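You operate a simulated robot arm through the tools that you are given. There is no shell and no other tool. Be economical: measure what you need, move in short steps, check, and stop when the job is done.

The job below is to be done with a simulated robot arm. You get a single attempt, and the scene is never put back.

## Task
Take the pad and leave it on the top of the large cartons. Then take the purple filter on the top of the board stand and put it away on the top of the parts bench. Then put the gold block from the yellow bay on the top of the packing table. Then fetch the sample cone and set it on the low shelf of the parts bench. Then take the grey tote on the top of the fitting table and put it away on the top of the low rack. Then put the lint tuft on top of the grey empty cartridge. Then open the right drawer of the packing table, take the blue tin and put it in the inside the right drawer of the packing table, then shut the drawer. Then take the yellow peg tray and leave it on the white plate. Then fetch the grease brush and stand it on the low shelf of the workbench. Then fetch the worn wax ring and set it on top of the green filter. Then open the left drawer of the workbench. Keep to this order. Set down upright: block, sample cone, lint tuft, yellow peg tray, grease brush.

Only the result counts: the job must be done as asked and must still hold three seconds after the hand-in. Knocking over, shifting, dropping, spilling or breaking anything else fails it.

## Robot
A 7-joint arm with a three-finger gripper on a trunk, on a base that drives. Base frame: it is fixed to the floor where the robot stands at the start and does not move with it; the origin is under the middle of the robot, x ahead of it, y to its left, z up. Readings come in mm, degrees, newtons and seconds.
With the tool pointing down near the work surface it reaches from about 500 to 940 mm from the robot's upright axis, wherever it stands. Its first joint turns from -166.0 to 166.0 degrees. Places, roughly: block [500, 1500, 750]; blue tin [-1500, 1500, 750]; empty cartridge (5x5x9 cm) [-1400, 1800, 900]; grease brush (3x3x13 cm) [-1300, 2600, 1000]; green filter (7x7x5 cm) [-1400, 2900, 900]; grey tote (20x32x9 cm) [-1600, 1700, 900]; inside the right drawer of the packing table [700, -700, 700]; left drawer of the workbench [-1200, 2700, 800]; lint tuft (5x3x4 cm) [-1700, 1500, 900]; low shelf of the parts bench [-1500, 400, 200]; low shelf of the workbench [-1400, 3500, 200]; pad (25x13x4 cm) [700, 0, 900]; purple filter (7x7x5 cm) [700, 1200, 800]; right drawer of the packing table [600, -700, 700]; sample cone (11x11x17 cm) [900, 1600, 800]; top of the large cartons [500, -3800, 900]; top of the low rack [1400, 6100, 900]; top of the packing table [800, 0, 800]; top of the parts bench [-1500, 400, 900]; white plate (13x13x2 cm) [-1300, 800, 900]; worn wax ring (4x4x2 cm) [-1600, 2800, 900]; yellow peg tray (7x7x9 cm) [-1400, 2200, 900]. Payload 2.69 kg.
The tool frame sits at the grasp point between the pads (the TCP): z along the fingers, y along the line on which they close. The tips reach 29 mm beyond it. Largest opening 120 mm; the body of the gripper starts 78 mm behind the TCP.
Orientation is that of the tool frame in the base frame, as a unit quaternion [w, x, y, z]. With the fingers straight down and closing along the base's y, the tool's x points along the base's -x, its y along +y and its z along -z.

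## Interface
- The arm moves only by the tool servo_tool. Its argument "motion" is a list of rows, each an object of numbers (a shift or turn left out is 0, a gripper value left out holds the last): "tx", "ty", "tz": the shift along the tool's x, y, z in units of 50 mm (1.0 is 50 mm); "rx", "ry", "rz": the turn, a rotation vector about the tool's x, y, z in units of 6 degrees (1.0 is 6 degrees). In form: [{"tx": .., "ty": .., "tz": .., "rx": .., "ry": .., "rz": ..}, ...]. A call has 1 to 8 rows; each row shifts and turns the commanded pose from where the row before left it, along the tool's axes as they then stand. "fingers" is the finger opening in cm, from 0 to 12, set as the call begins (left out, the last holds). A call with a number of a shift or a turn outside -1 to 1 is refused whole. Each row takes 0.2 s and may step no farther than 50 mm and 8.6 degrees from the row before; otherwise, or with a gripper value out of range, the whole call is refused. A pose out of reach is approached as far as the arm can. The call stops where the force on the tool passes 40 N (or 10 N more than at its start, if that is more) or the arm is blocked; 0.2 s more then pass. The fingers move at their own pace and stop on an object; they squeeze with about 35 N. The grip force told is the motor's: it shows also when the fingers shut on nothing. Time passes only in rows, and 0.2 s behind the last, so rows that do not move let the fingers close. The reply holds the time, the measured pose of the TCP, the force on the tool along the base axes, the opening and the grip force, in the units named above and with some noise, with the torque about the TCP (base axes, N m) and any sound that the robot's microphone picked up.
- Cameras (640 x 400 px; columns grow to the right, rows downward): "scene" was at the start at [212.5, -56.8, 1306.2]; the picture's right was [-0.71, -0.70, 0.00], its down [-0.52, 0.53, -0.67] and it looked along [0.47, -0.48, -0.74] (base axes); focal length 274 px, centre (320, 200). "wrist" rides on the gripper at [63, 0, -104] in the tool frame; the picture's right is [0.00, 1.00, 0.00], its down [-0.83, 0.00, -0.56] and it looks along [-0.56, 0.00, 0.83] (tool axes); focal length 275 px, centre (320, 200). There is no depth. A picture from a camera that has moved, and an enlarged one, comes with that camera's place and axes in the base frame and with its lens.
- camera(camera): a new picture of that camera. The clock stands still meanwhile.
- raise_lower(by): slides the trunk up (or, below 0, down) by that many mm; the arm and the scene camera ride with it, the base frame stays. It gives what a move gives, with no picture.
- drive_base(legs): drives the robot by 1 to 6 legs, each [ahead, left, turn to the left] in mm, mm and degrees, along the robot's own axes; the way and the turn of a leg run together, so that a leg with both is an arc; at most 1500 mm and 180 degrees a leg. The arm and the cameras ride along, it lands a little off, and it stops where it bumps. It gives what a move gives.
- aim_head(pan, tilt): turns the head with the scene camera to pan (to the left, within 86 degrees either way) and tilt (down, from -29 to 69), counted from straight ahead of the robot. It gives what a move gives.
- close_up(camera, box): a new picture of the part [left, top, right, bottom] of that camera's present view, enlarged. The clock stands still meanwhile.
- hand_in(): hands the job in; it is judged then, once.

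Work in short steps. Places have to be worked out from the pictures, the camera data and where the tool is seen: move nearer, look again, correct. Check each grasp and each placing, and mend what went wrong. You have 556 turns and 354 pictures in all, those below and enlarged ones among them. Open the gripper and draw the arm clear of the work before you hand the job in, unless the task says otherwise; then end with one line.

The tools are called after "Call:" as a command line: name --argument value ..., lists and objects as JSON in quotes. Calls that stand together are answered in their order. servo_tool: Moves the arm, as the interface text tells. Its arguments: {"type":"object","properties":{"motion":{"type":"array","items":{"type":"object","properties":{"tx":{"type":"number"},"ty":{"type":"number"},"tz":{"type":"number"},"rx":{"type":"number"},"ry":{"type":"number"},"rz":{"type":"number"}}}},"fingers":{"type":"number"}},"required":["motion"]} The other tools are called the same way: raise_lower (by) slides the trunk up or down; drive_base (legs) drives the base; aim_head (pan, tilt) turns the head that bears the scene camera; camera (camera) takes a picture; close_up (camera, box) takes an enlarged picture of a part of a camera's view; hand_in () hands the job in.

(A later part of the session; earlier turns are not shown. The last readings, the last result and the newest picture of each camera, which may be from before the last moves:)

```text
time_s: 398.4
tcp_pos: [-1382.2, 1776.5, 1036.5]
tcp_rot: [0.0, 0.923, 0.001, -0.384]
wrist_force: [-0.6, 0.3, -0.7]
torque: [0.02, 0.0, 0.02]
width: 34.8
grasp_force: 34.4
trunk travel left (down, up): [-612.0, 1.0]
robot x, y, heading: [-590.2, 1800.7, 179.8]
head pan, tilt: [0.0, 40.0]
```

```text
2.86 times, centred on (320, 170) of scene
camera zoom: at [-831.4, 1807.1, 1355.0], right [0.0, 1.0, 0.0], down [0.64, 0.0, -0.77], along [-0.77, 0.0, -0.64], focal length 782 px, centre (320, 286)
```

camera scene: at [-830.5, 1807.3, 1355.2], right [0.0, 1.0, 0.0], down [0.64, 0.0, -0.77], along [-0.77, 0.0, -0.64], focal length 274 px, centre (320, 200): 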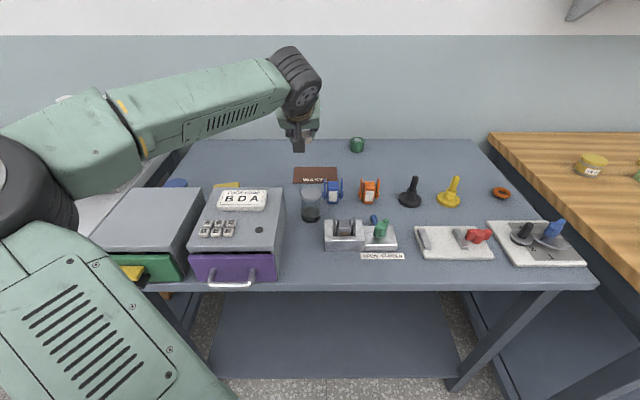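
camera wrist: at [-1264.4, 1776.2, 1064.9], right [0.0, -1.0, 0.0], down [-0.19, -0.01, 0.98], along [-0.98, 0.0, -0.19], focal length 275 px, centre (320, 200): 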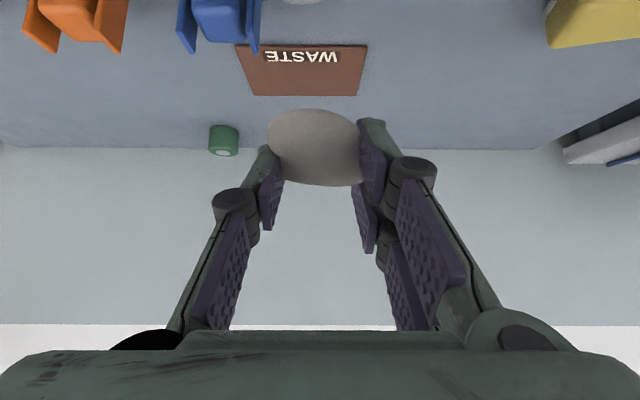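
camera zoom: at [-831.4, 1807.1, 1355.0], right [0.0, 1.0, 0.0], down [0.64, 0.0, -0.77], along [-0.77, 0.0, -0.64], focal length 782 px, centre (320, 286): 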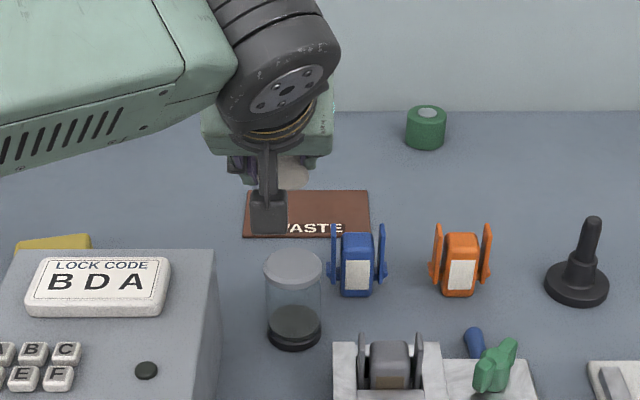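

The cartridge top centre is at about (−1357, 1784, 942). I bring the lint above it and look.

Call:
servo_tool --motion '[{"tz": -0.44, "tx": 0.44, "ty": -0.14}, {"tz": 0.3, "tx": 0.3}]'

Call:
camera --camera "wrist"

Call:
close_up --camera "scene" --box '[240, 100, 400, 240]'

```text
time_s: 399.0
tcp_pos: [-1350.2, 1783.8, 1014.3]
tcp_rot: [0.0, 0.923, 0.001, -0.385]
wrist_force: [0.0, 0.3, -0.4]
torque: [-0.03, 0.01, 0.0]
width: 34.3
grasp_force: 35.4
trunk travel left (down, up): [-612.0, 1.0]
robot x, y, heading: [-591.6, 1805.6, 179.9]
head pan, tilt: [0.0, 40.0]
```

```text
229 pictures are left
camera wrist: at [-1232.3, 1784.0, 1042.7], right [0.0, -1.0, 0.0], down [-0.19, 0.0, 0.98], along [-0.98, 0.0, -0.19], focal length 275 px, centre (320, 200)
```

wrist: 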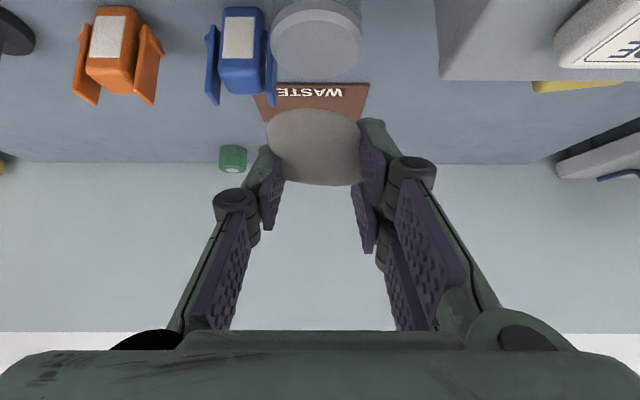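

```text
2.86 times, centred on (320, 170) of scene
camera zoom: at [-831.4, 1807.1, 1355.0], right [0.0, 1.0, 0.0], down [0.64, 0.0, -0.77], along [-0.77, 0.0, -0.64], focal length 782 px, centre (320, 286)
```

zoom: 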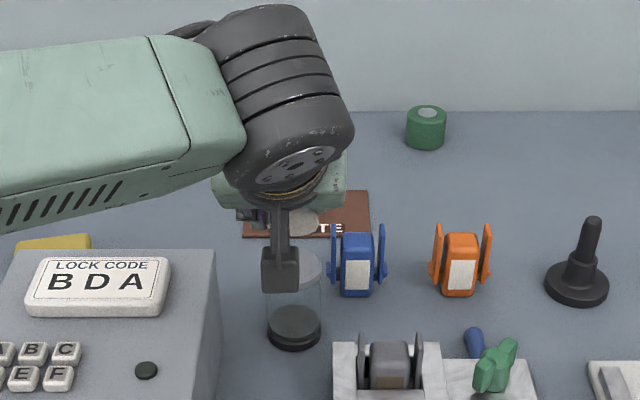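

The lint is right above the lid. I lower until it touches.

Call:
servo_tool --motion '[{"tz": 0.3, "tx": 0.3, "ty": -0.03}, {"tz": 0.05, "tx": 0.05}, {"tz": 0.05, "tx": 0.05}]'

Call:
camera --camera "wrist"

```text
time_s: 399.8
tcp_pos: [-1350.7, 1786.2, 985.9]
tcp_rot: [0.0, 0.923, 0.001, -0.384]
wrist_force: [0.0, -0.3, -0.3]
torque: [0.0, 0.02, 0.0]
width: 33.8
grasp_force: 34.8
trunk travel left (down, up): [-612.0, 1.0]
robot x, y, heading: [-592.1, 1806.9, 179.7]
head pan, tilt: [0.0, 40.0]
```

```text
227 pictures are left
camera wrist: at [-1232.1, 1785.8, 1014.9], right [0.0, -1.0, 0.0], down [-0.19, 0.0, 0.98], along [-0.98, 0.0, -0.19], focal length 275 px, centre (320, 200)
```

wrist: 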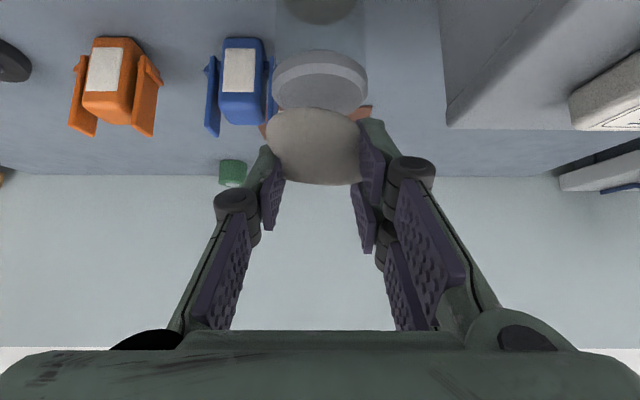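

Call:
servo_tool --motion '[{"tz": 0.05, "tx": 0.05}, {"tz": 0.05, "tx": 0.05}]'

Call:
servo_tool --motion '[{"tz": 0.04, "tx": 0.04}]'

Call:
camera --camera "wrist"

```text
time_s: 400.4
tcp_pos: [-1349.4, 1784.7, 979.1]
tcp_rot: [0.0, 0.924, 0.0, -0.383]
wrist_force: [0.1, -0.2, -0.1]
torque: [-0.02, -0.03, 0.02]
width: 33.3
grasp_force: 35.0
trunk travel left (down, up): [-612.0, 1.0]
robot x, y, heading: [-592.0, 1807.9, 179.8]
head pan, tilt: [0.0, 40.0]
```

```text
time_s: 400.8
tcp_pos: [-1349.1, 1784.8, 975.8]
tcp_rot: [0.0, 0.924, 0.001, -0.384]
wrist_force: [-0.2, -0.9, -0.1]
torque: [0.0, 0.02, 0.02]
width: 34.5
grasp_force: 35.5
trunk travel left (down, up): [-612.0, 1.0]
robot x, y, heading: [-592.5, 1808.0, 179.8]
head pan, tilt: [0.0, 40.0]
```

```text
226 pictures are left
camera wrist: at [-1232.0, 1785.6, 1004.6], right [0.0, -1.0, 0.0], down [-0.19, 0.0, 0.98], along [-0.98, 0.0, -0.19], focal length 275 px, centre (320, 200)
```

wrist: 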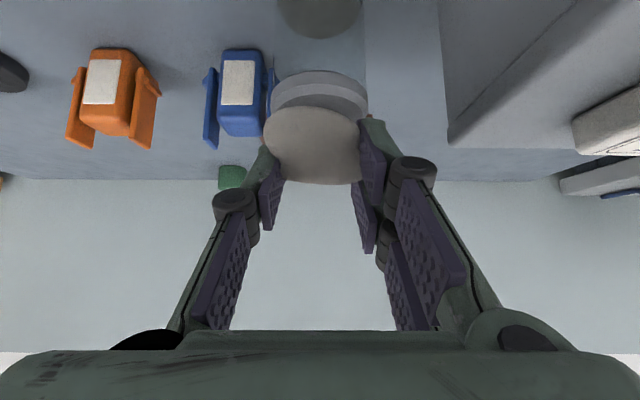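

Call:
servo_tool --motion '[{"tz": 0.03, "tx": 0.03}]'

Call:
servo_tool --motion '[{"tz": 0.03, "tx": 0.03}]'

Call:
servo_tool --motion '[{"tz": 0.03, "tx": 0.03}]'

Call:
camera --camera "wrist"

```text
time_s: 401.2
tcp_pos: [-1349.0, 1784.7, 973.3]
tcp_rot: [0.001, 0.923, 0.002, -0.384]
wrist_force: [-0.7, 0.6, 0.3]
torque: [0.0, -0.01, 0.01]
width: 34.7
grasp_force: 34.7
trunk travel left (down, up): [-612.0, 1.0]
robot x, y, heading: [-592.6, 1806.4, 179.8]
head pan, tilt: [0.0, 40.0]
```

```text
time_s: 401.6
tcp_pos: [-1348.6, 1785.7, 971.9]
tcp_rot: [0.0, 0.923, 0.001, -0.385]
wrist_force: [0.0, -0.5, -0.1]
torque: [0.01, -0.02, -0.02]
width: 34.6
grasp_force: 35.4
trunk travel left (down, up): [-612.0, 1.0]
robot x, y, heading: [-591.3, 1803.6, 179.8]
head pan, tilt: [0.0, 40.0]
```

```text
time_s: 402.0
tcp_pos: [-1349.5, 1786.5, 970.5]
tcp_rot: [0.001, 0.923, 0.001, -0.385]
wrist_force: [0.8, -1.3, 5.1]
torque: [-0.14, 0.01, 0.03]
width: 34.3
grasp_force: 34.8
trunk travel left (down, up): [-612.0, 1.0]
robot x, y, heading: [-586.1, 1808.2, 180.1]
head pan, tilt: [0.0, 40.0]
```

```text
225 pictures are left
camera wrist: at [-1231.2, 1785.8, 999.1], right [0.0, -1.0, 0.0], down [-0.19, 0.0, 0.98], along [-0.98, 0.0, -0.19], focal length 275 px, centre (320, 200)
```

wrist: 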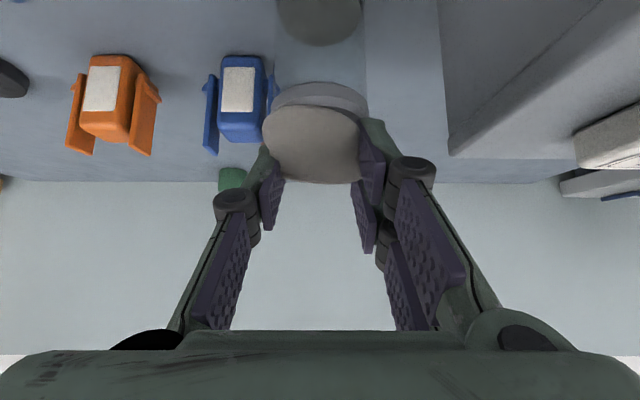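

Touching at 5 N. I ease up a millimetre and open a little to leave the lint.

Call:
servo_tool --motion '[{"tz": -0.015, "tx": -0.015}]'

Call:
servo_tool --motion '[{}, {}]' --fingers 6

Call:
camera --camera "wrist"

```text
time_s: 402.4
tcp_pos: [-1348.2, 1784.9, 971.6]
tcp_rot: [0.0, 0.923, 0.001, -0.385]
wrist_force: [-0.6, -0.1, 2.5]
torque: [-0.01, 0.03, 0.0]
width: 33.9
grasp_force: 34.8
trunk travel left (down, up): [-612.0, 1.0]
robot x, y, heading: [-588.5, 1803.9, 179.7]
head pan, tilt: [0.0, 40.0]
```

```text
time_s: 403.0
tcp_pos: [-1349.5, 1784.7, 970.7]
tcp_rot: [-0.001, 0.923, 0.0, -0.384]
wrist_force: [0.7, -1.2, 0.1]
torque: [-0.02, 0.0, 0.01]
width: 59.7
grasp_force: 0.0
trunk travel left (down, up): [-612.0, 1.0]
robot x, y, heading: [-594.0, 1804.5, 179.7]
head pan, tilt: [0.0, 40.0]
```

```text
224 pictures are left
camera wrist: at [-1231.5, 1785.4, 999.6], right [0.0, -1.0, 0.0], down [-0.19, 0.0, 0.98], along [-0.98, 0.0, -0.19], focal length 275 px, centre (320, 200)
```

wrist: 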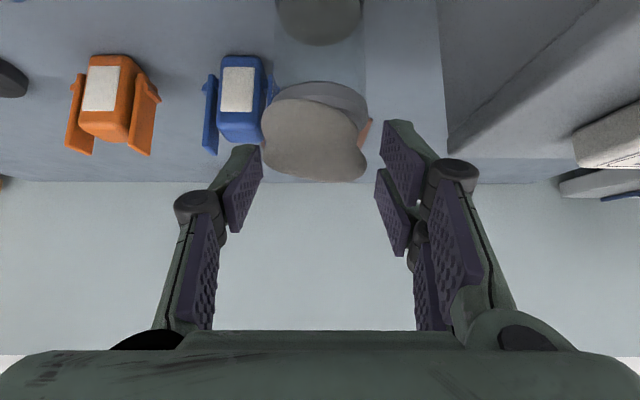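

The lint sits on the lid. I open wider and withdraw along the tool axis.

Call:
servo_tool --motion '[{}, {}, {"tz": -0.4}, {"tz": -0.8}, {"tz": -0.8}, {"tz": -0.8}]' --fingers 9

Call:
camera --camera "wrist"

Call:
close_up --camera "scene" --box '[240, 120, 400, 260]'

```text
time_s: 404.4
tcp_pos: [-1264.7, 1857.8, 1048.1]
tcp_rot: [-0.037, 0.923, -0.072, -0.377]
wrist_force: [-0.5, -0.3, 0.3]
torque: [-0.01, 0.01, 0.0]
width: 89.9
grasp_force: 0.1
trunk travel left (down, up): [-612.0, 1.0]
robot x, y, heading: [-589.5, 1806.9, 179.9]
head pan, tilt: [0.0, 40.0]
stopped in row 6: the arm was blocked; the commanded pose is now the measured one
```

```text
223 pictures are left
camera wrist: at [-1148.1, 1838.2, 1077.7], right [-0.16, -0.99, -0.02], down [-0.2, 0.02, 0.98], along [-0.97, 0.16, -0.2], focal length 275 px, centre (320, 200)
```

wrist: 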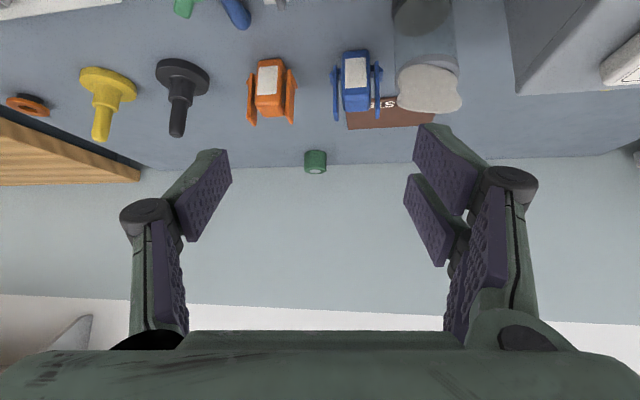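

```text
2.86 times, centred on (320, 190) of scene
camera zoom: at [-831.2, 1807.0, 1355.0], right [0.0, 1.0, 0.0], down [0.64, 0.0, -0.77], along [-0.77, 0.0, -0.64], focal length 782 px, centre (320, 229)
```

zoom: 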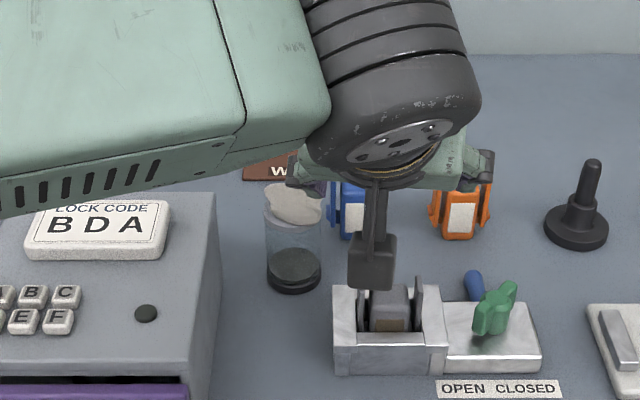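

The lint stays on the cartridge. Next is the drawer of the packing table: I back away, turn and drive there.

Call:
drive_base --legs '[[-260, 0, 0], [0, 0, 90], [1300, 0, 0], [1250, 0, 0], [0, 0, 90]]'

Call:
aim_head --pan 0 --tilt 45

Call:
camera --camera "scene"

```text
time_s: 426.0
tcp_pos: [271.2, -782.9, 1048.4]
tcp_rot: [0.376, 0.08, 0.922, -0.04]
wrist_force: [-0.1, 0.5, 0.7]
torque: [0.0, 0.01, 0.01]
width: 89.8
grasp_force: 0.0
trunk travel left (down, up): [-612.0, 1.0]
robot x, y, heading: [-403.9, -720.7, -1.3]
head pan, tilt: [0.0, 40.0]
```

```text
time_s: 426.6
tcp_pos: [271.2, -782.5, 1047.8]
tcp_rot: [0.376, 0.08, 0.922, -0.04]
wrist_force: [0.0, -0.3, -0.2]
torque: [0.03, 0.01, -0.01]
width: 90.0
grasp_force: 0.0
trunk travel left (down, up): [-612.0, 1.0]
robot x, y, heading: [-399.6, -720.6, -1.0]
head pan, tilt: [0.0, 45.0]
```

```text
221 pictures are left
camera scene: at [-161.4, -727.2, 1347.8], right [-0.02, -1.0, 0.0], down [-0.71, 0.01, -0.71], along [0.71, -0.01, -0.71], focal length 274 px, centre (320, 200)
```

scene: 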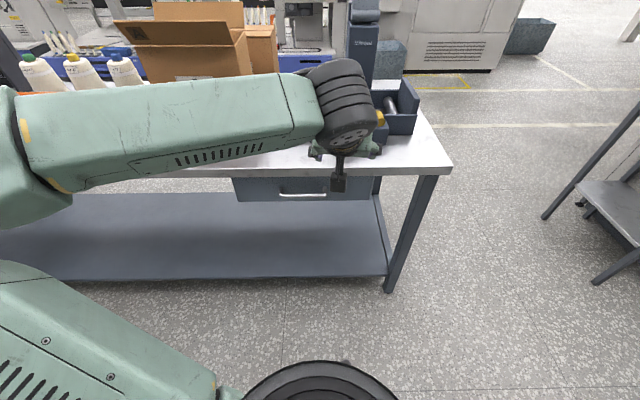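

The drawer handle is ahead at about y −680, z 735. I extend a little, correct the hand's yaw, then roll it −90° so the fingers close in the vertical plane.

Call:
servo_tool --motion '[{"tz": 0.6, "tx": -0.6}, {"tz": 0.6, "tx": -0.6}, {"rx": -0.6, "rz": -0.6}, {"rx": -0.6, "rz": -0.6}]'

Call:
servo_tool --motion '[{"rz": -1}, {"rz": -1}, {"rz": -1}, {"rz": -1}, {"rz": -1}, {"rz": -1}, {"rz": -1}, {"rz": -1}]'

Call:
servo_tool --motion '[{"rz": -1}, {"rz": -1}, {"rz": -1}, {"rz": -1}, {"rz": -1}, {"rz": -1}, {"rz": -1}]'

Call:
camera --camera "wrist"

Call:
camera --camera "scene"

```text
time_s: 427.6
tcp_pos: [354.1, -799.4, 1045.3]
tcp_rot: [0.378, -0.002, 0.926, -0.004]
wrist_force: [0.0, 1.1, -0.9]
torque: [0.02, -0.01, -0.01]
width: 90.2
grasp_force: 0.1
trunk travel left (down, up): [-612.0, 1.0]
robot x, y, heading: [-397.3, -722.9, -0.8]
head pan, tilt: [0.0, 45.0]
```

```text
time_s: 429.4
tcp_pos: [355.1, -796.9, 1046.8]
tcp_rot: [0.342, -0.379, 0.845, -0.159]
wrist_force: [-0.6, 0.3, -0.4]
torque: [-0.02, 0.04, -0.03]
width: 90.1
grasp_force: 0.1
trunk travel left (down, up): [-612.0, 1.0]
robot x, y, heading: [-400.5, -719.4, -0.9]
head pan, tilt: [0.0, 45.0]
```

```text
time_s: 431.0
tcp_pos: [354.4, -796.5, 1045.7]
tcp_rot: [-0.263, 0.657, -0.653, 0.271]
wrist_force: [-0.7, 0.2, -0.4]
torque: [0.04, 0.02, 0.03]
width: 89.9
grasp_force: 0.1
trunk travel left (down, up): [-612.0, 1.0]
robot x, y, heading: [-400.0, -724.6, -1.1]
head pan, tilt: [0.0, 45.0]
```

```text
220 pictures are left
camera wrist: at [282.0, -859.6, 1122.3], right [-0.71, -0.01, -0.7], down [-0.39, 0.84, 0.39], along [0.58, 0.55, -0.6], focal length 275 px, centre (320, 200)
```

wrist: 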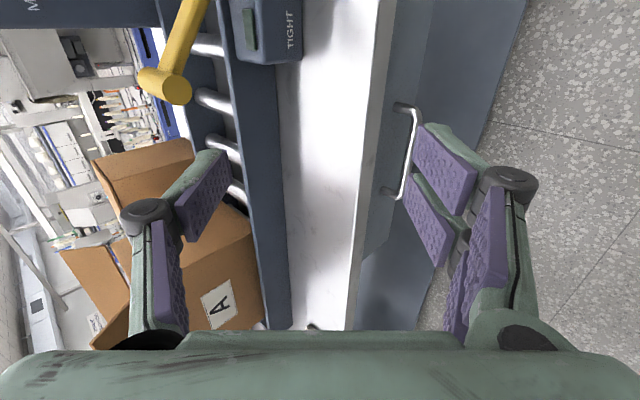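

```text
219 pictures are left
camera scene: at [-161.4, -727.2, 1347.8], right [-0.02, -1.0, 0.0], down [-0.71, 0.01, -0.71], along [0.71, -0.01, -0.71], focal length 274 px, centre (320, 200)
```

scene: 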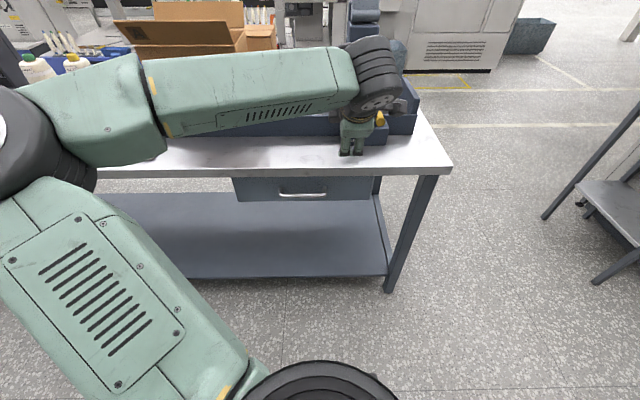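

Roll achieved. Triangulation puts the handle bar around (446, −690, 770). I lower the trunk and shift sideways to face it.

Call:
raise_lower --by -190

Call:
servo_tool --motion '[{"tx": -0.75}, {"tx": -0.75}, {"tx": -0.64}]'

Call:
camera --camera "wrist"

Call:
camera --camera "scene"

```text
time_s: 433.1
tcp_pos: [355.3, -796.8, 857.4]
tcp_rot: [-0.264, 0.656, -0.653, 0.271]
wrist_force: [-0.1, -0.4, 0.2]
torque: [0.0, -0.03, 0.03]
width: 90.2
grasp_force: 0.1
trunk travel left (down, up): [-422.0, 191.0]
robot x, y, heading: [-402.7, -723.0, -0.6]
head pan, tilt: [0.0, 45.0]
```

```text
time_s: 433.9
tcp_pos: [356.7, -689.0, 856.6]
tcp_rot: [-0.264, 0.656, -0.653, 0.27]
wrist_force: [-0.8, -0.1, -0.9]
torque: [0.02, 0.01, -0.01]
width: 90.4
grasp_force: 0.1
trunk travel left (down, up): [-422.0, 191.0]
robot x, y, heading: [-399.8, -720.3, -0.9]
head pan, tilt: [0.0, 45.0]
```

```text
218 pictures are left
camera wrist: at [283.0, -751.2, 931.2], right [-0.71, -0.01, -0.7], down [-0.39, 0.84, 0.39], along [0.58, 0.55, -0.6], focal length 275 px, centre (320, 200)
```

wrist: 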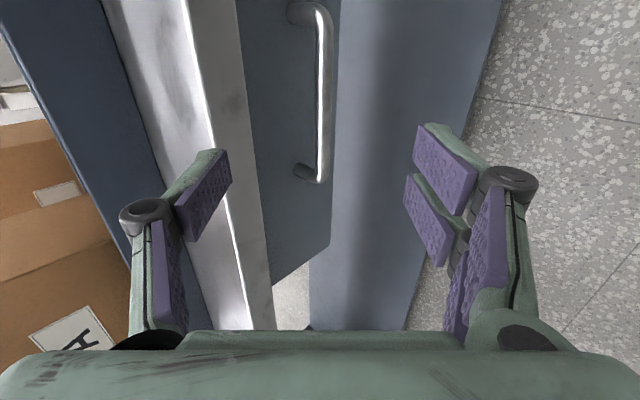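

```text
217 pictures are left
camera scene: at [-161.4, -727.2, 1157.8], right [-0.02, -1.0, 0.0], down [-0.71, 0.01, -0.71], along [0.71, -0.01, -0.71], focal length 274 px, centre (320, 200)
```

scene: 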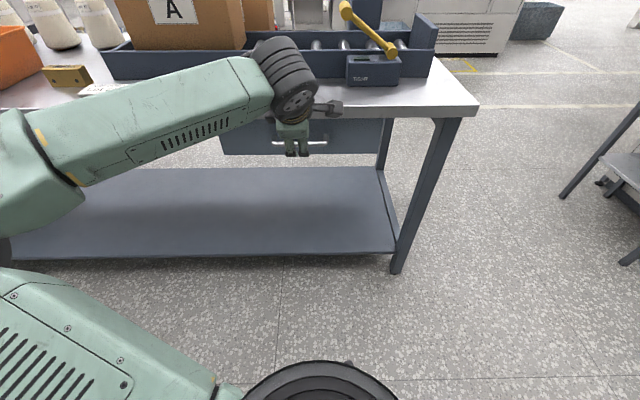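

The handle bar is near (457, −695, 745), aligned with the finger gap. I narrow the fingers and advance most of the way.

Call:
servo_tool --motion '[{"tz": 0.7, "ty": 0.12}, {"tz": 0.7}, {"tz": 0.6}]' --fingers 4

Call:
camera --camera "wrist"

Call:
close_up --camera "scene" --box '[230, 90, 370, 190]'

```text
time_s: 434.7
tcp_pos: [420.5, -690.4, 777.9]
tcp_rot: [-0.263, 0.656, -0.653, 0.271]
wrist_force: [0.6, 0.5, 0.5]
torque: [-0.02, 0.0, 0.0]
width: 39.9
grasp_force: 0.0
trunk travel left (down, up): [-422.0, 191.0]
robot x, y, heading: [-401.2, -722.9, -0.8]
head pan, tilt: [0.0, 45.0]
```

```text
216 pictures are left
camera wrist: at [347.5, -753.7, 853.3], right [-0.71, -0.01, -0.7], down [-0.39, 0.83, 0.39], along [0.58, 0.55, -0.6], focal length 275 px, centre (320, 200)
```

wrist: 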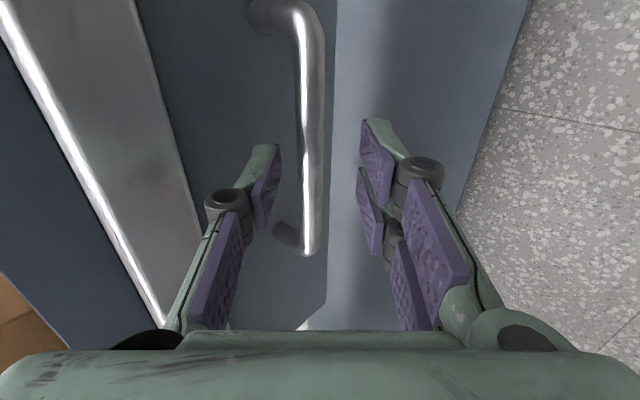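

```text
4.00 times, centred on (300, 140) of scene
camera zoom: at [-161.4, -727.2, 1157.8], right [-0.02, -1.0, 0.0], down [-0.71, 0.01, -0.71], along [0.71, -0.01, -0.71], focal length 1094 px, centre (400, 440)
```

zoom: 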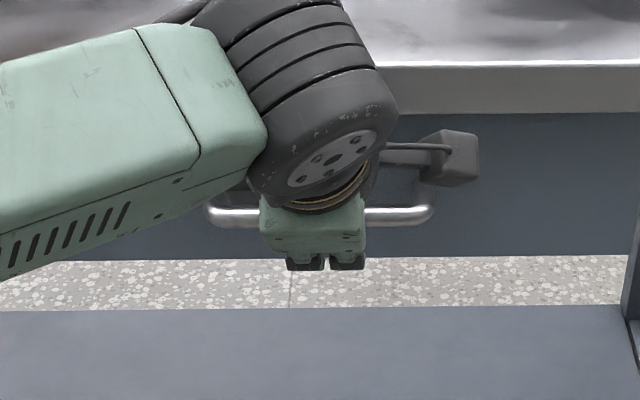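

Call:
servo_tool --motion '[{"tz": 0.3, "ty": -0.08}, {"tz": 0.27}]'

Call:
camera --camera "wrist"

```text
time_s: 435.3
tcp_pos: [444.5, -690.8, 761.9]
tcp_rot: [-0.264, 0.656, -0.653, 0.271]
wrist_force: [0.5, -0.4, -0.3]
torque: [0.01, 0.0, 0.01]
width: 40.1
grasp_force: 0.0
trunk travel left (down, up): [-422.0, 191.0]
robot x, y, heading: [-399.0, -725.9, -1.2]
head pan, tilt: [0.0, 45.0]
```

```text
214 pictures are left
camera wrist: at [370.6, -753.2, 837.0], right [-0.71, -0.01, -0.7], down [-0.39, 0.84, 0.39], along [0.58, 0.55, -0.6], focal length 275 px, centre (320, 200)
```

wrist: 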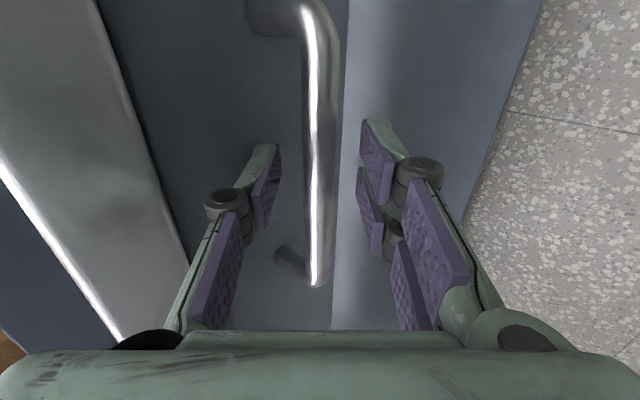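

The bar is centred between the fingers. I close on it.

Call:
servo_tool --motion '[{}, {}, {}, {}]' --fingers 0

Call:
camera --camera "wrist"

```text
time_s: 436.3
tcp_pos: [444.7, -690.5, 762.5]
tcp_rot: [-0.263, 0.656, -0.653, 0.271]
wrist_force: [1.9, 0.0, 3.4]
torque: [-0.01, -0.06, -0.07]
width: 14.2
grasp_force: 40.7
trunk travel left (down, up): [-422.0, 191.0]
robot x, y, heading: [-399.0, -720.0, -1.1]
head pan, tilt: [0.0, 45.0]
```

```text
213 pictures are left
camera wrist: at [370.4, -753.1, 837.6], right [-0.71, -0.01, -0.7], down [-0.39, 0.84, 0.39], along [0.58, 0.55, -0.6], focal length 275 px, centre (320, 200)
```

wrist: 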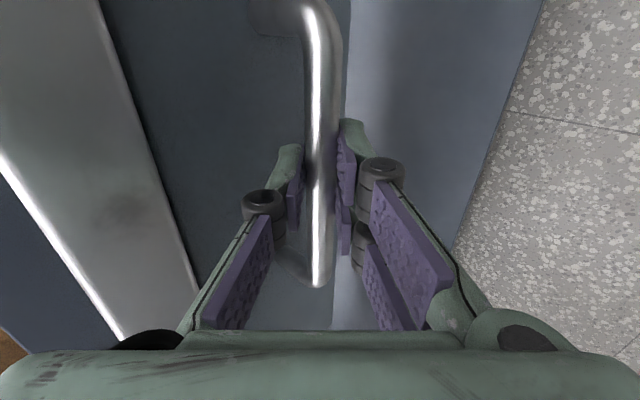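

Bar gripped at 14 mm. I pull the drawer by driving back.

Call:
drive_base --legs '[[-120, 0, 0]]'

Call:
camera --camera "scene"

```text
time_s: 437.6
tcp_pos: [324.1, -689.8, 763.4]
tcp_rot: [-0.263, 0.655, -0.654, 0.271]
wrist_force: [0.6, -14.5, 3.5]
torque: [-0.17, -0.04, -0.02]
width: 14.1
grasp_force: 40.8
trunk travel left (down, up): [-422.0, 191.0]
robot x, y, heading: [-519.5, -717.2, -1.1]
head pan, tilt: [0.0, 45.0]
```

```text
212 pictures are left
camera scene: at [-281.3, -725.7, 1157.9], right [-0.02, -1.0, 0.0], down [-0.71, 0.01, -0.71], along [0.71, -0.01, -0.71], focal length 274 px, centre (320, 200)
```

scene: 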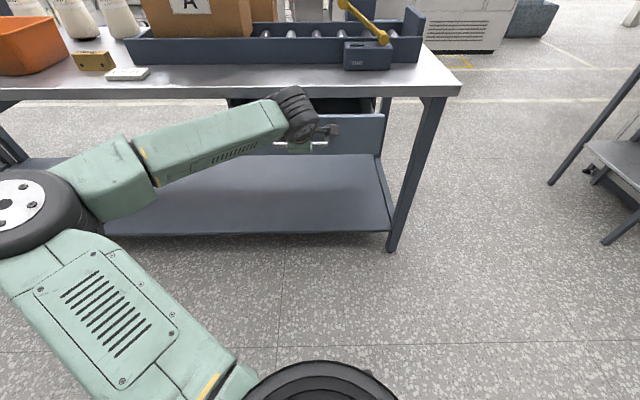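

Call:
drive_base --legs '[[-130, -6, 0]]'

Call:
camera --camera "scene"

```text
time_s: 438.8
tcp_pos: [195.7, -689.4, 763.2]
tcp_rot: [-0.264, 0.657, -0.652, 0.27]
wrist_force: [0.9, 23.8, 3.0]
torque: [0.63, -0.05, 0.41]
width: 14.0
grasp_force: 40.6
trunk travel left (down, up): [-422.0, 191.0]
robot x, y, heading: [-646.6, -723.2, -1.0]
head pan, tilt: [0.0, 45.0]
```

```text
211 pictures are left
camera scene: at [-408.2, -727.7, 1158.0], right [-0.02, -1.0, 0.0], down [-0.71, 0.01, -0.71], along [0.71, -0.01, -0.71], focal length 274 px, centre (320, 200)
```

scene: 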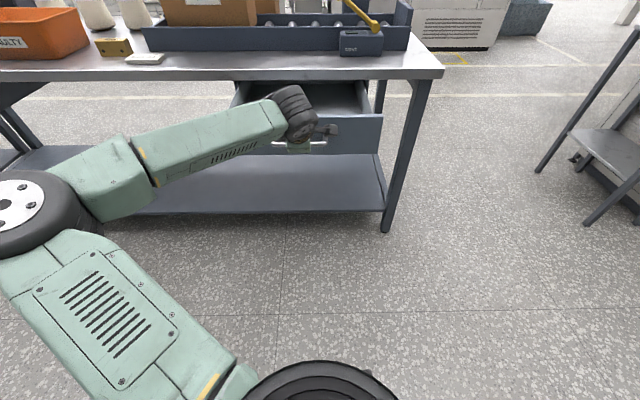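

The drawer is open about 250 mm. I release the handle and withdraw.

Call:
servo_tool --motion '[{}, {}, {}]' --fingers 4.5

Call:
servo_tool --motion '[{"tz": -0.5}, {"tz": -0.8}, {"tz": -0.8}]'

Call:
camera --camera "wrist"

Call:
camera --camera "scene"

```text
time_s: 439.6
tcp_pos: [197.3, -691.7, 762.2]
tcp_rot: [-0.264, 0.656, -0.653, 0.269]
wrist_force: [0.0, 0.1, 0.1]
torque: [0.02, 0.03, 0.01]
width: 45.2
grasp_force: 0.2
trunk travel left (down, up): [-422.0, 191.0]
robot x, y, heading: [-645.6, -723.4, -1.3]
head pan, tilt: [0.0, 45.0]
```

```text
time_s: 440.4
tcp_pos: [123.4, -690.8, 837.1]
tcp_rot: [-0.264, 0.656, -0.653, 0.27]
wrist_force: [-0.1, 0.7, 0.1]
torque: [-0.01, 0.0, 0.0]
width: 45.0
grasp_force: 0.0
trunk travel left (down, up): [-422.0, 191.0]
robot x, y, heading: [-647.9, -725.1, -0.9]
head pan, tilt: [0.0, 45.0]
```

```text
210 pictures are left
camera wrist: at [49.7, -753.4, 912.7], right [-0.71, -0.01, -0.7], down [-0.39, 0.83, 0.39], along [0.58, 0.55, -0.6], focal length 275 px, centre (320, 200)
```

wrist: 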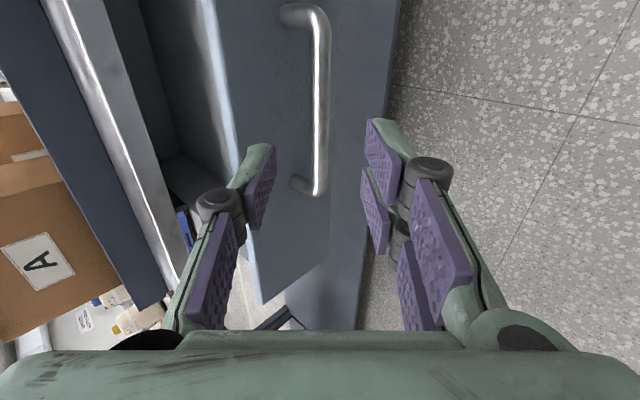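

```text
209 pictures are left
camera scene: at [-408.0, -728.7, 1157.8], right [-0.02, -1.0, 0.0], down [-0.71, 0.01, -0.71], along [0.71, -0.01, -0.71], focal length 274 px, centre (320, 200)
```

scene: 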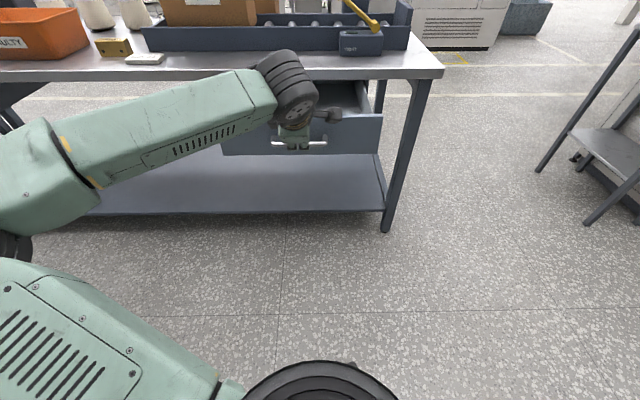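

The drawer stays open. I raise the trunk, restore the hand to vertical, and go for the blue tin.

Call:
raise_lower --by 190

Call:
servo_tool --motion '[{"rz": 1}, {"rz": 1}, {"rz": 1}, {"rz": 1}, {"rz": 1}, {"rz": 1}, {"rz": 1}, {"rz": 1}]'

Call:
servo_tool --motion '[{"rz": 1}, {"rz": 1}, {"rz": 1}, {"rz": 1}, {"rz": 1}, {"rz": 1}, {"rz": 1}]' --fingers 10

Call:
servo_tool --motion '[{"ry": 1}, {"ry": 1}, {"ry": 1}, {"ry": 1}, {"ry": 1}, {"ry": 1}, {"ry": 1}, {"ry": 0.5}]'

Call:
drive_base --legs '[[0, 0, 91], [1200, -150, 0], [1000, -100, 0], [0, 0, 90]]'

Call:
aim_head --pan 0 --tilt 40

Call:
camera --camera "scene"

```text
time_s: 442.5
tcp_pos: [123.8, -690.4, 1026.8]
tcp_rot: [-0.265, 0.657, -0.653, 0.27]
wrist_force: [0.2, 0.6, 0.3]
torque: [0.0, 0.0, -0.01]
width: 45.0
grasp_force: 0.1
trunk travel left (down, up): [-612.0, 1.0]
robot x, y, heading: [-651.2, -722.6, -0.9]
head pan, tilt: [0.0, 45.0]
```

```text
time_s: 444.3
tcp_pos: [124.2, -689.1, 1026.4]
tcp_rot: [0.351, -0.333, 0.864, -0.139]
wrist_force: [0.5, 0.2, -1.5]
torque: [0.01, -0.01, 0.05]
width: 45.0
grasp_force: 0.1
trunk travel left (down, up): [-612.0, 1.0]
robot x, y, heading: [-643.3, -718.7, -1.1]
head pan, tilt: [0.0, 45.0]
```

```text
time_s: 445.9
tcp_pos: [122.2, -690.5, 1028.3]
tcp_rot: [0.378, -0.002, 0.926, -0.003]
wrist_force: [0.1, -0.3, 0.4]
torque: [-0.01, -0.01, 0.01]
width: 100.0
grasp_force: 0.1
trunk travel left (down, up): [-612.0, 1.0]
robot x, y, heading: [-645.9, -725.3, -1.1]
head pan, tilt: [0.0, 45.0]
```

```text
time_s: 447.7
tcp_pos: [123.9, -690.4, 1026.9]
tcp_rot: [-0.007, -0.001, 1.0, -0.005]
wrist_force: [0.1, -0.6, 0.0]
torque: [0.01, 0.01, -0.01]
width: 99.9
grasp_force: 0.0
trunk travel left (down, up): [-612.0, 1.0]
robot x, y, heading: [-646.2, -719.5, -1.0]
head pan, tilt: [0.0, 45.0]
```

```text
time_s: 466.5
tcp_pos: [-1110.9, 1457.9, 1027.3]
tcp_rot: [-0.005, 1.0, -0.014, 0.006]
wrist_force: [-0.3, 0.0, 0.3]
torque: [-0.02, -0.01, -0.01]
width: 100.3
grasp_force: 0.0
trunk travel left (down, up): [-612.0, 1.0]
robot x, y, heading: [-340.3, 1464.2, 177.3]
head pan, tilt: [0.0, 45.0]
```

```text
time_s: 467.1
tcp_pos: [-1111.2, 1457.9, 1026.2]
tcp_rot: [-0.004, 1.0, -0.015, 0.005]
wrist_force: [-0.8, 0.3, 0.7]
torque: [0.01, -0.02, -0.04]
width: 100.3
grasp_force: 0.0
trunk travel left (down, up): [-612.0, 1.0]
robot x, y, heading: [-337.6, 1468.3, 177.1]
head pan, tilt: [0.0, 40.0]
```

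```text
208 pictures are left
camera scene: at [-580.4, 1477.1, 1355.0], right [0.05, 1.0, 0.0], down [0.64, -0.03, -0.77], along [-0.76, 0.04, -0.64], focal length 274 px, centre (320, 200)
```

scene: 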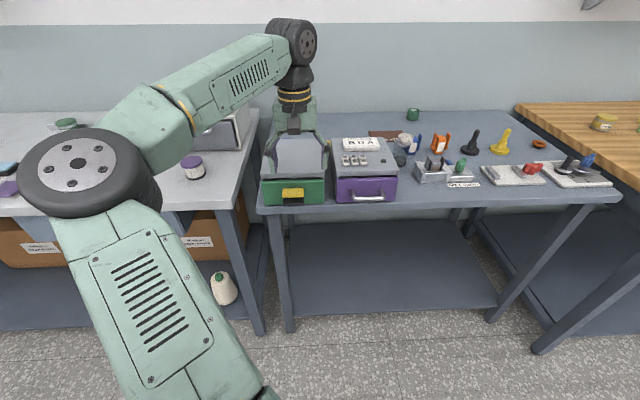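

Call:
servo_tool --motion '[{"tz": -0.6}, {"tz": -0.6}]'

Call:
drive_base --legs '[[250, 40, 2.8]]'

Call:
camera --camera "wrist"

Call:
camera --camera "scene"

```text
time_s: 467.7
tcp_pos: [-1112.5, 1456.5, 1087.5]
tcp_rot: [-0.004, 1.0, -0.015, 0.005]
wrist_force: [-0.1, 0.3, -0.6]
torque: [0.03, -0.03, 0.01]
width: 99.7
grasp_force: 0.0
trunk travel left (down, up): [-612.0, 1.0]
robot x, y, heading: [-343.2, 1464.0, 177.0]
head pan, tilt: [0.0, 40.0]
```

```text
time_s: 469.6
tcp_pos: [-1361.7, 1386.8, 1085.7]
tcp_rot: [-0.005, 1.0, 0.009, 0.004]
wrist_force: [-1.2, -0.6, -0.5]
torque: [0.0, 0.02, 0.0]
width: 100.1
grasp_force: 0.0
trunk travel left (down, up): [-612.0, 1.0]
robot x, y, heading: [-595.1, 1429.7, 179.7]
head pan, tilt: [0.0, 40.0]
```

```text
207 pictures are left
camera wrist: at [-1300.6, 1386.8, 1190.8], right [0.02, -1.0, -0.01], down [-0.84, -0.02, 0.55], along [-0.55, -0.01, -0.84], focal length 275 px, centre (320, 200)
```

wrist: 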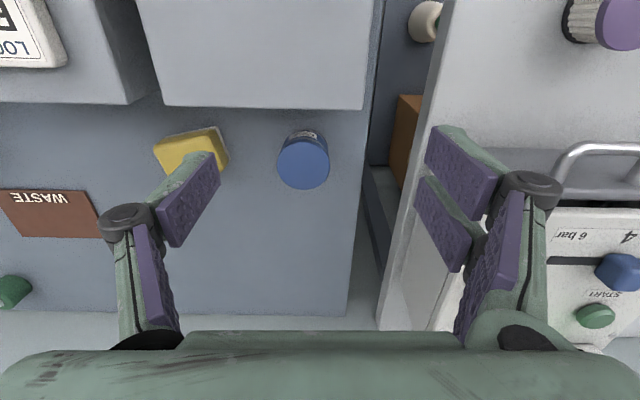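

```text
206 pictures are left
camera scene: at [-831.5, 1432.1, 1354.9], right [0.0, 1.0, 0.0], down [0.64, 0.0, -0.77], along [-0.77, 0.0, -0.64], focal length 274 px, centre (320, 200)
```

scene: 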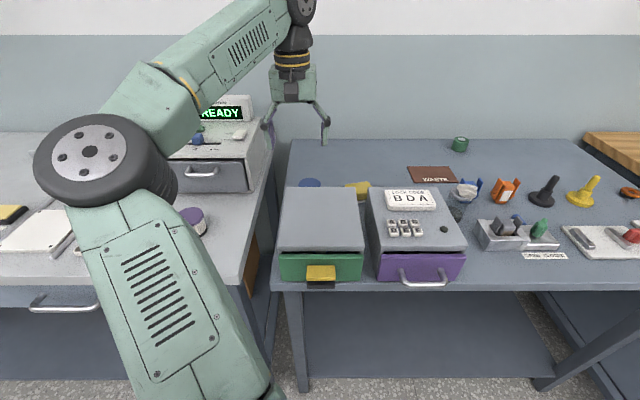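

The blue round tin is near (−1436, 1405), top z≈905. I enlarge it to verify.

Call:
close_up --camera "wrist" --box '[230, 100, 380, 220]'

Call:
servo_tool --motion '[{"tx": -0.75, "ty": -0.18}, {"tx": -0.74, "ty": -0.18}, {"tz": 0.9}, {"tz": 0.6}]'

Call:
camera --camera "wrist"

```text
3.33 times, centred on (305, 160) of wrist
camera zoom: at [-1300.6, 1386.8, 1190.8], right [0.02, -1.0, -0.01], down [-0.84, -0.02, 0.55], along [-0.55, -0.01, -0.84], focal length 918 px, centre (370, 333)
```

zoom: 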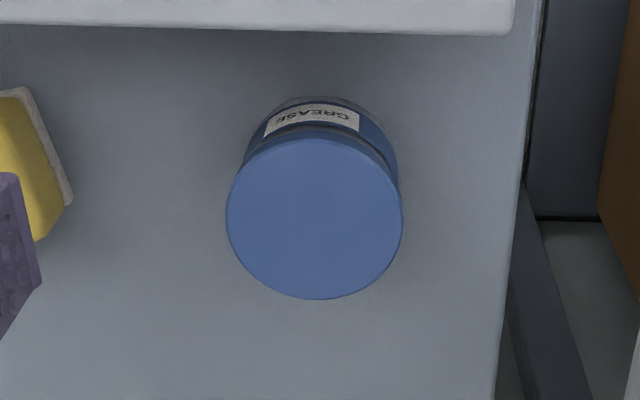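

```text
time_s: 470.6
tcp_pos: [-1433.5, 1401.9, 1010.9]
tcp_rot: [-0.005, 1.0, 0.009, 0.005]
wrist_force: [-0.6, -0.3, -0.1]
torque: [-0.02, 0.03, 0.05]
width: 100.0
grasp_force: 0.1
trunk travel left (down, up): [-612.0, 1.0]
robot x, y, heading: [-592.4, 1428.5, 179.8]
head pan, tilt: [0.0, 40.0]
```

```text
204 pictures are left
camera wrist: at [-1373.2, 1402.4, 1115.7], right [0.02, -1.0, -0.01], down [-0.84, -0.02, 0.55], along [-0.55, 0.0, -0.84], focal length 275 px, centre (320, 200)
```

wrist: 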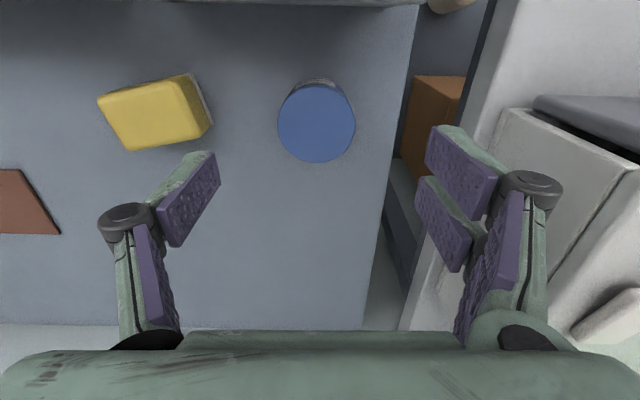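

Label reads GREASE—this is the blue tin. I centre, descend around it and grip.

Call:
servo_tool --motion '[{"tx": -0.09, "ty": -0.06, "tz": 0.5}, {"tz": 0.8}, {"tz": 0.6}]' --fingers 8.5

Call:
camera --camera "wrist"

```text
time_s: 471.4
tcp_pos: [-1436.9, 1407.6, 914.3]
tcp_rot: [-0.005, 1.0, 0.009, 0.006]
wrist_force: [0.5, 0.5, 0.2]
torque: [0.04, -0.02, 0.01]
width: 85.0
grasp_force: 0.0
trunk travel left (down, up): [-612.0, 1.0]
robot x, y, heading: [-592.5, 1431.7, 179.8]
head pan, tilt: [0.0, 40.0]
```

```text
203 pictures are left
camera wrist: at [-1377.1, 1406.7, 1019.3], right [0.02, -1.0, -0.01], down [-0.84, -0.02, 0.55], along [-0.55, -0.01, -0.84], focal length 275 px, centre (320, 200)
```

wrist: 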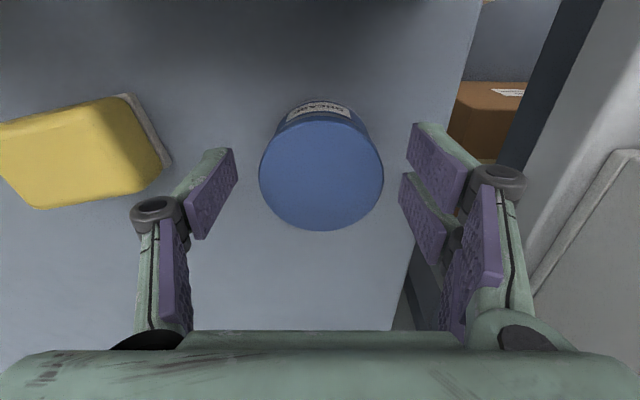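

Call:
servo_tool --motion '[{"tz": 0.3}, {"tz": 0.16}]'

Call:
servo_tool --motion '[{}, {}, {}, {}]' --fingers 0

Call:
servo_tool --motion '[{"tz": -0.5}, {"tz": -0.9}, {"tz": -0.9}, {"tz": -0.9}, {"tz": -0.5}]'

Call:
camera --camera "wrist"

```text
time_s: 472.0
tcp_pos: [-1437.3, 1407.8, 892.4]
tcp_rot: [-0.004, 1.0, 0.009, 0.005]
wrist_force: [1.0, 0.0, 0.5]
torque: [-0.02, 0.0, -0.01]
width: 84.9
grasp_force: 0.0
trunk travel left (down, up): [-612.0, 1.0]
robot x, y, heading: [-592.1, 1431.7, 179.8]
head pan, tilt: [0.0, 40.0]
```

```text
time_s: 473.0
tcp_pos: [-1437.5, 1407.1, 892.7]
tcp_rot: [-0.004, 1.0, 0.009, 0.005]
wrist_force: [0.2, -0.9, 0.1]
torque: [-0.07, 0.0, -0.01]
width: 59.8
grasp_force: 35.5
trunk travel left (down, up): [-612.0, 1.0]
robot x, y, heading: [-594.0, 1436.4, 179.6]
head pan, tilt: [0.0, 40.0]
```

```text
time_s: 474.2
tcp_pos: [-1440.7, 1403.5, 1078.0]
tcp_rot: [-0.004, 1.0, 0.009, 0.005]
wrist_force: [0.1, 0.2, -1.8]
torque: [-0.01, -0.03, -0.02]
width: 59.8
grasp_force: 35.2
trunk travel left (down, up): [-612.0, 1.0]
robot x, y, heading: [-591.5, 1434.3, 179.5]
head pan, tilt: [0.0, 40.0]
```

```text
202 pictures are left
camera wrist: at [-1379.6, 1406.0, 1183.1], right [0.02, -1.0, -0.01], down [-0.84, -0.02, 0.55], along [-0.55, 0.0, -0.84], focal length 275 px, centre (320, 200)
```

wrist: 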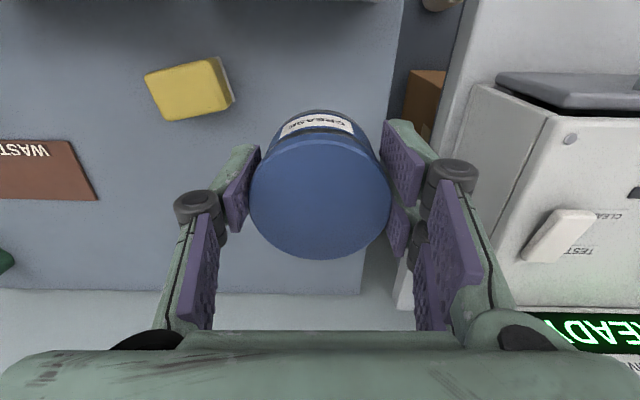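

The tin is held. I back off and return to the open drawer.

Call:
drive_base --legs '[[-260, 0, 0], [0, 0, 90], [1100, 0, 0], [1000, 0, 0], [0, 0, 90]]'

Call:
aim_head --pan -5 --tilt 45

Call:
camera --camera "scene"

Call:
camera --camera "wrist"

```text
time_s: 493.9
tcp_pos: [521.6, -660.7, 1078.4]
tcp_rot: [-0.006, 0.006, 1.0, -0.004]
wrist_force: [0.2, -0.3, -1.7]
torque: [0.0, 0.02, -0.02]
width: 59.7
grasp_force: 34.9
trunk travel left (down, up): [-612.0, 1.0]
robot x, y, heading: [-326.0, -663.2, -1.9]
head pan, tilt: [0.0, 40.0]
```

```text
time_s: 494.5
tcp_pos: [522.0, -661.3, 1077.5]
tcp_rot: [-0.005, 0.007, 1.0, -0.005]
wrist_force: [0.3, 0.3, -1.5]
torque: [-0.03, 0.01, -0.05]
width: 59.9
grasp_force: 35.3
trunk travel left (down, up): [-612.0, 1.0]
robot x, y, heading: [-327.0, -659.4, -2.1]
head pan, tilt: [-5.0, 45.0]
```

```text
201 pictures are left
camera scene: at [-90.8, -677.1, 1347.8], right [-0.12, -0.99, 0.0], down [-0.7, 0.09, -0.71], along [0.7, -0.09, -0.71], focal length 274 px, centre (320, 200)
```

scene: 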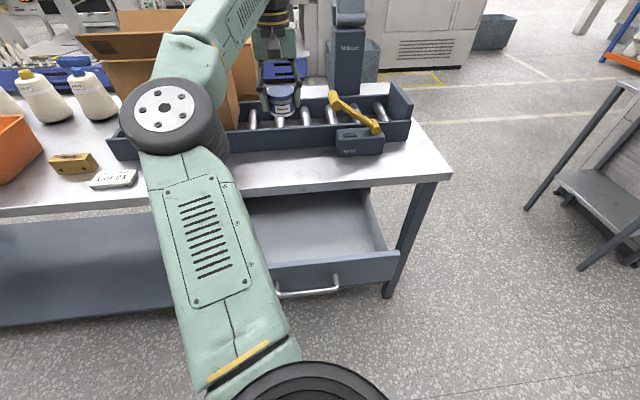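

```text
200 pictures are left
camera wrist: at [459.4, -659.7, 1182.6], right [0.01, 1.0, -0.01], down [0.84, 0.0, 0.55], along [0.55, -0.01, -0.84], focal length 275 px, centre (320, 200)
```

wrist: 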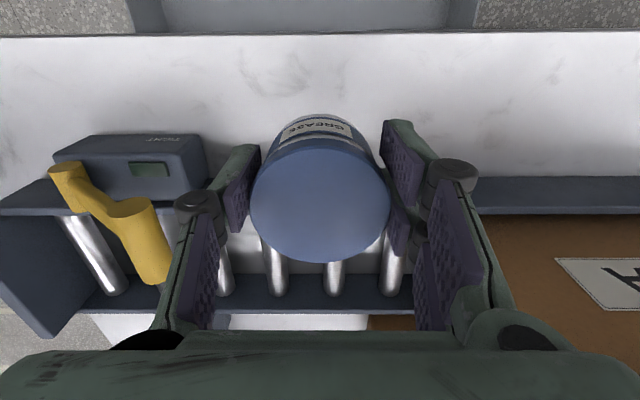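

The drawer interior spans about x 265–510, y −890 to −470. I bring the tin over (390, −690) and lower the trunk part-way.

Call:
servo_tool --motion '[{"tx": 0.7, "ty": -0.15}, {"tx": 0.7, "ty": -0.15}, {"tx": 0.7, "ty": -0.15}, {"tx": 0.55, "ty": -0.1}]'

Call:
raise_lower --by -180

Call:
camera --camera "scene"

Call:
camera --camera "wrist"

```text
time_s: 495.5
tcp_pos: [388.3, -687.0, 1080.7]
tcp_rot: [-0.005, 0.007, 1.0, -0.004]
wrist_force: [0.1, -0.5, -1.2]
torque: [0.03, -0.01, 0.02]
width: 59.9
grasp_force: 34.8
trunk travel left (down, up): [-612.0, 1.0]
robot x, y, heading: [-330.5, -658.2, -2.0]
head pan, tilt: [-5.0, 45.0]
```

```text
time_s: 497.5
tcp_pos: [389.5, -687.6, 900.2]
tcp_rot: [-0.005, 0.007, 1.0, -0.004]
wrist_force: [0.0, -0.8, -0.7]
torque: [0.01, 0.03, -0.01]
width: 59.7
grasp_force: 35.7
trunk travel left (down, up): [-432.0, 181.0]
robot x, y, heading: [-328.6, -660.3, -1.8]
head pan, tilt: [-5.0, 45.0]
```

```text
199 pictures are left
camera scene: at [-91.0, -677.1, 1167.9], right [-0.12, -0.99, 0.0], down [-0.7, 0.09, -0.71], along [0.7, -0.09, -0.71], focal length 274 px, centre (320, 200)
```

scene: 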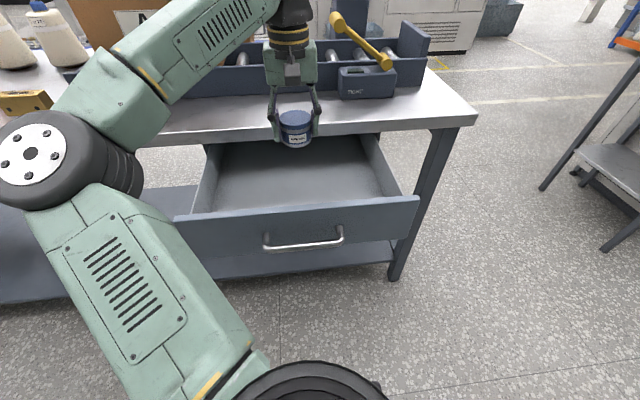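

```text
198 pictures are left
camera wrist: at [326.7, -686.3, 1005.5], right [0.01, 1.0, -0.01], down [0.84, 0.0, 0.55], along [0.55, -0.01, -0.84], focal length 275 px, centre (320, 200)
```

wrist: 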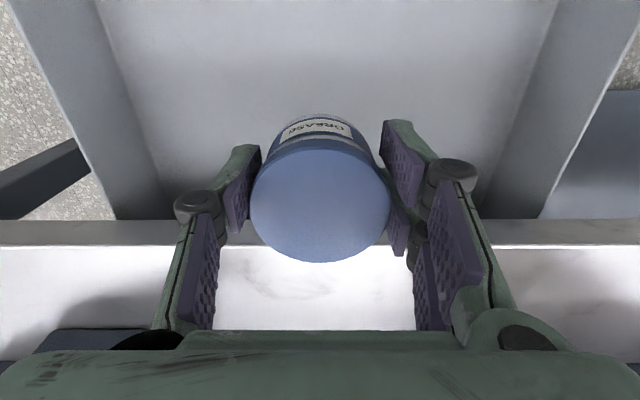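

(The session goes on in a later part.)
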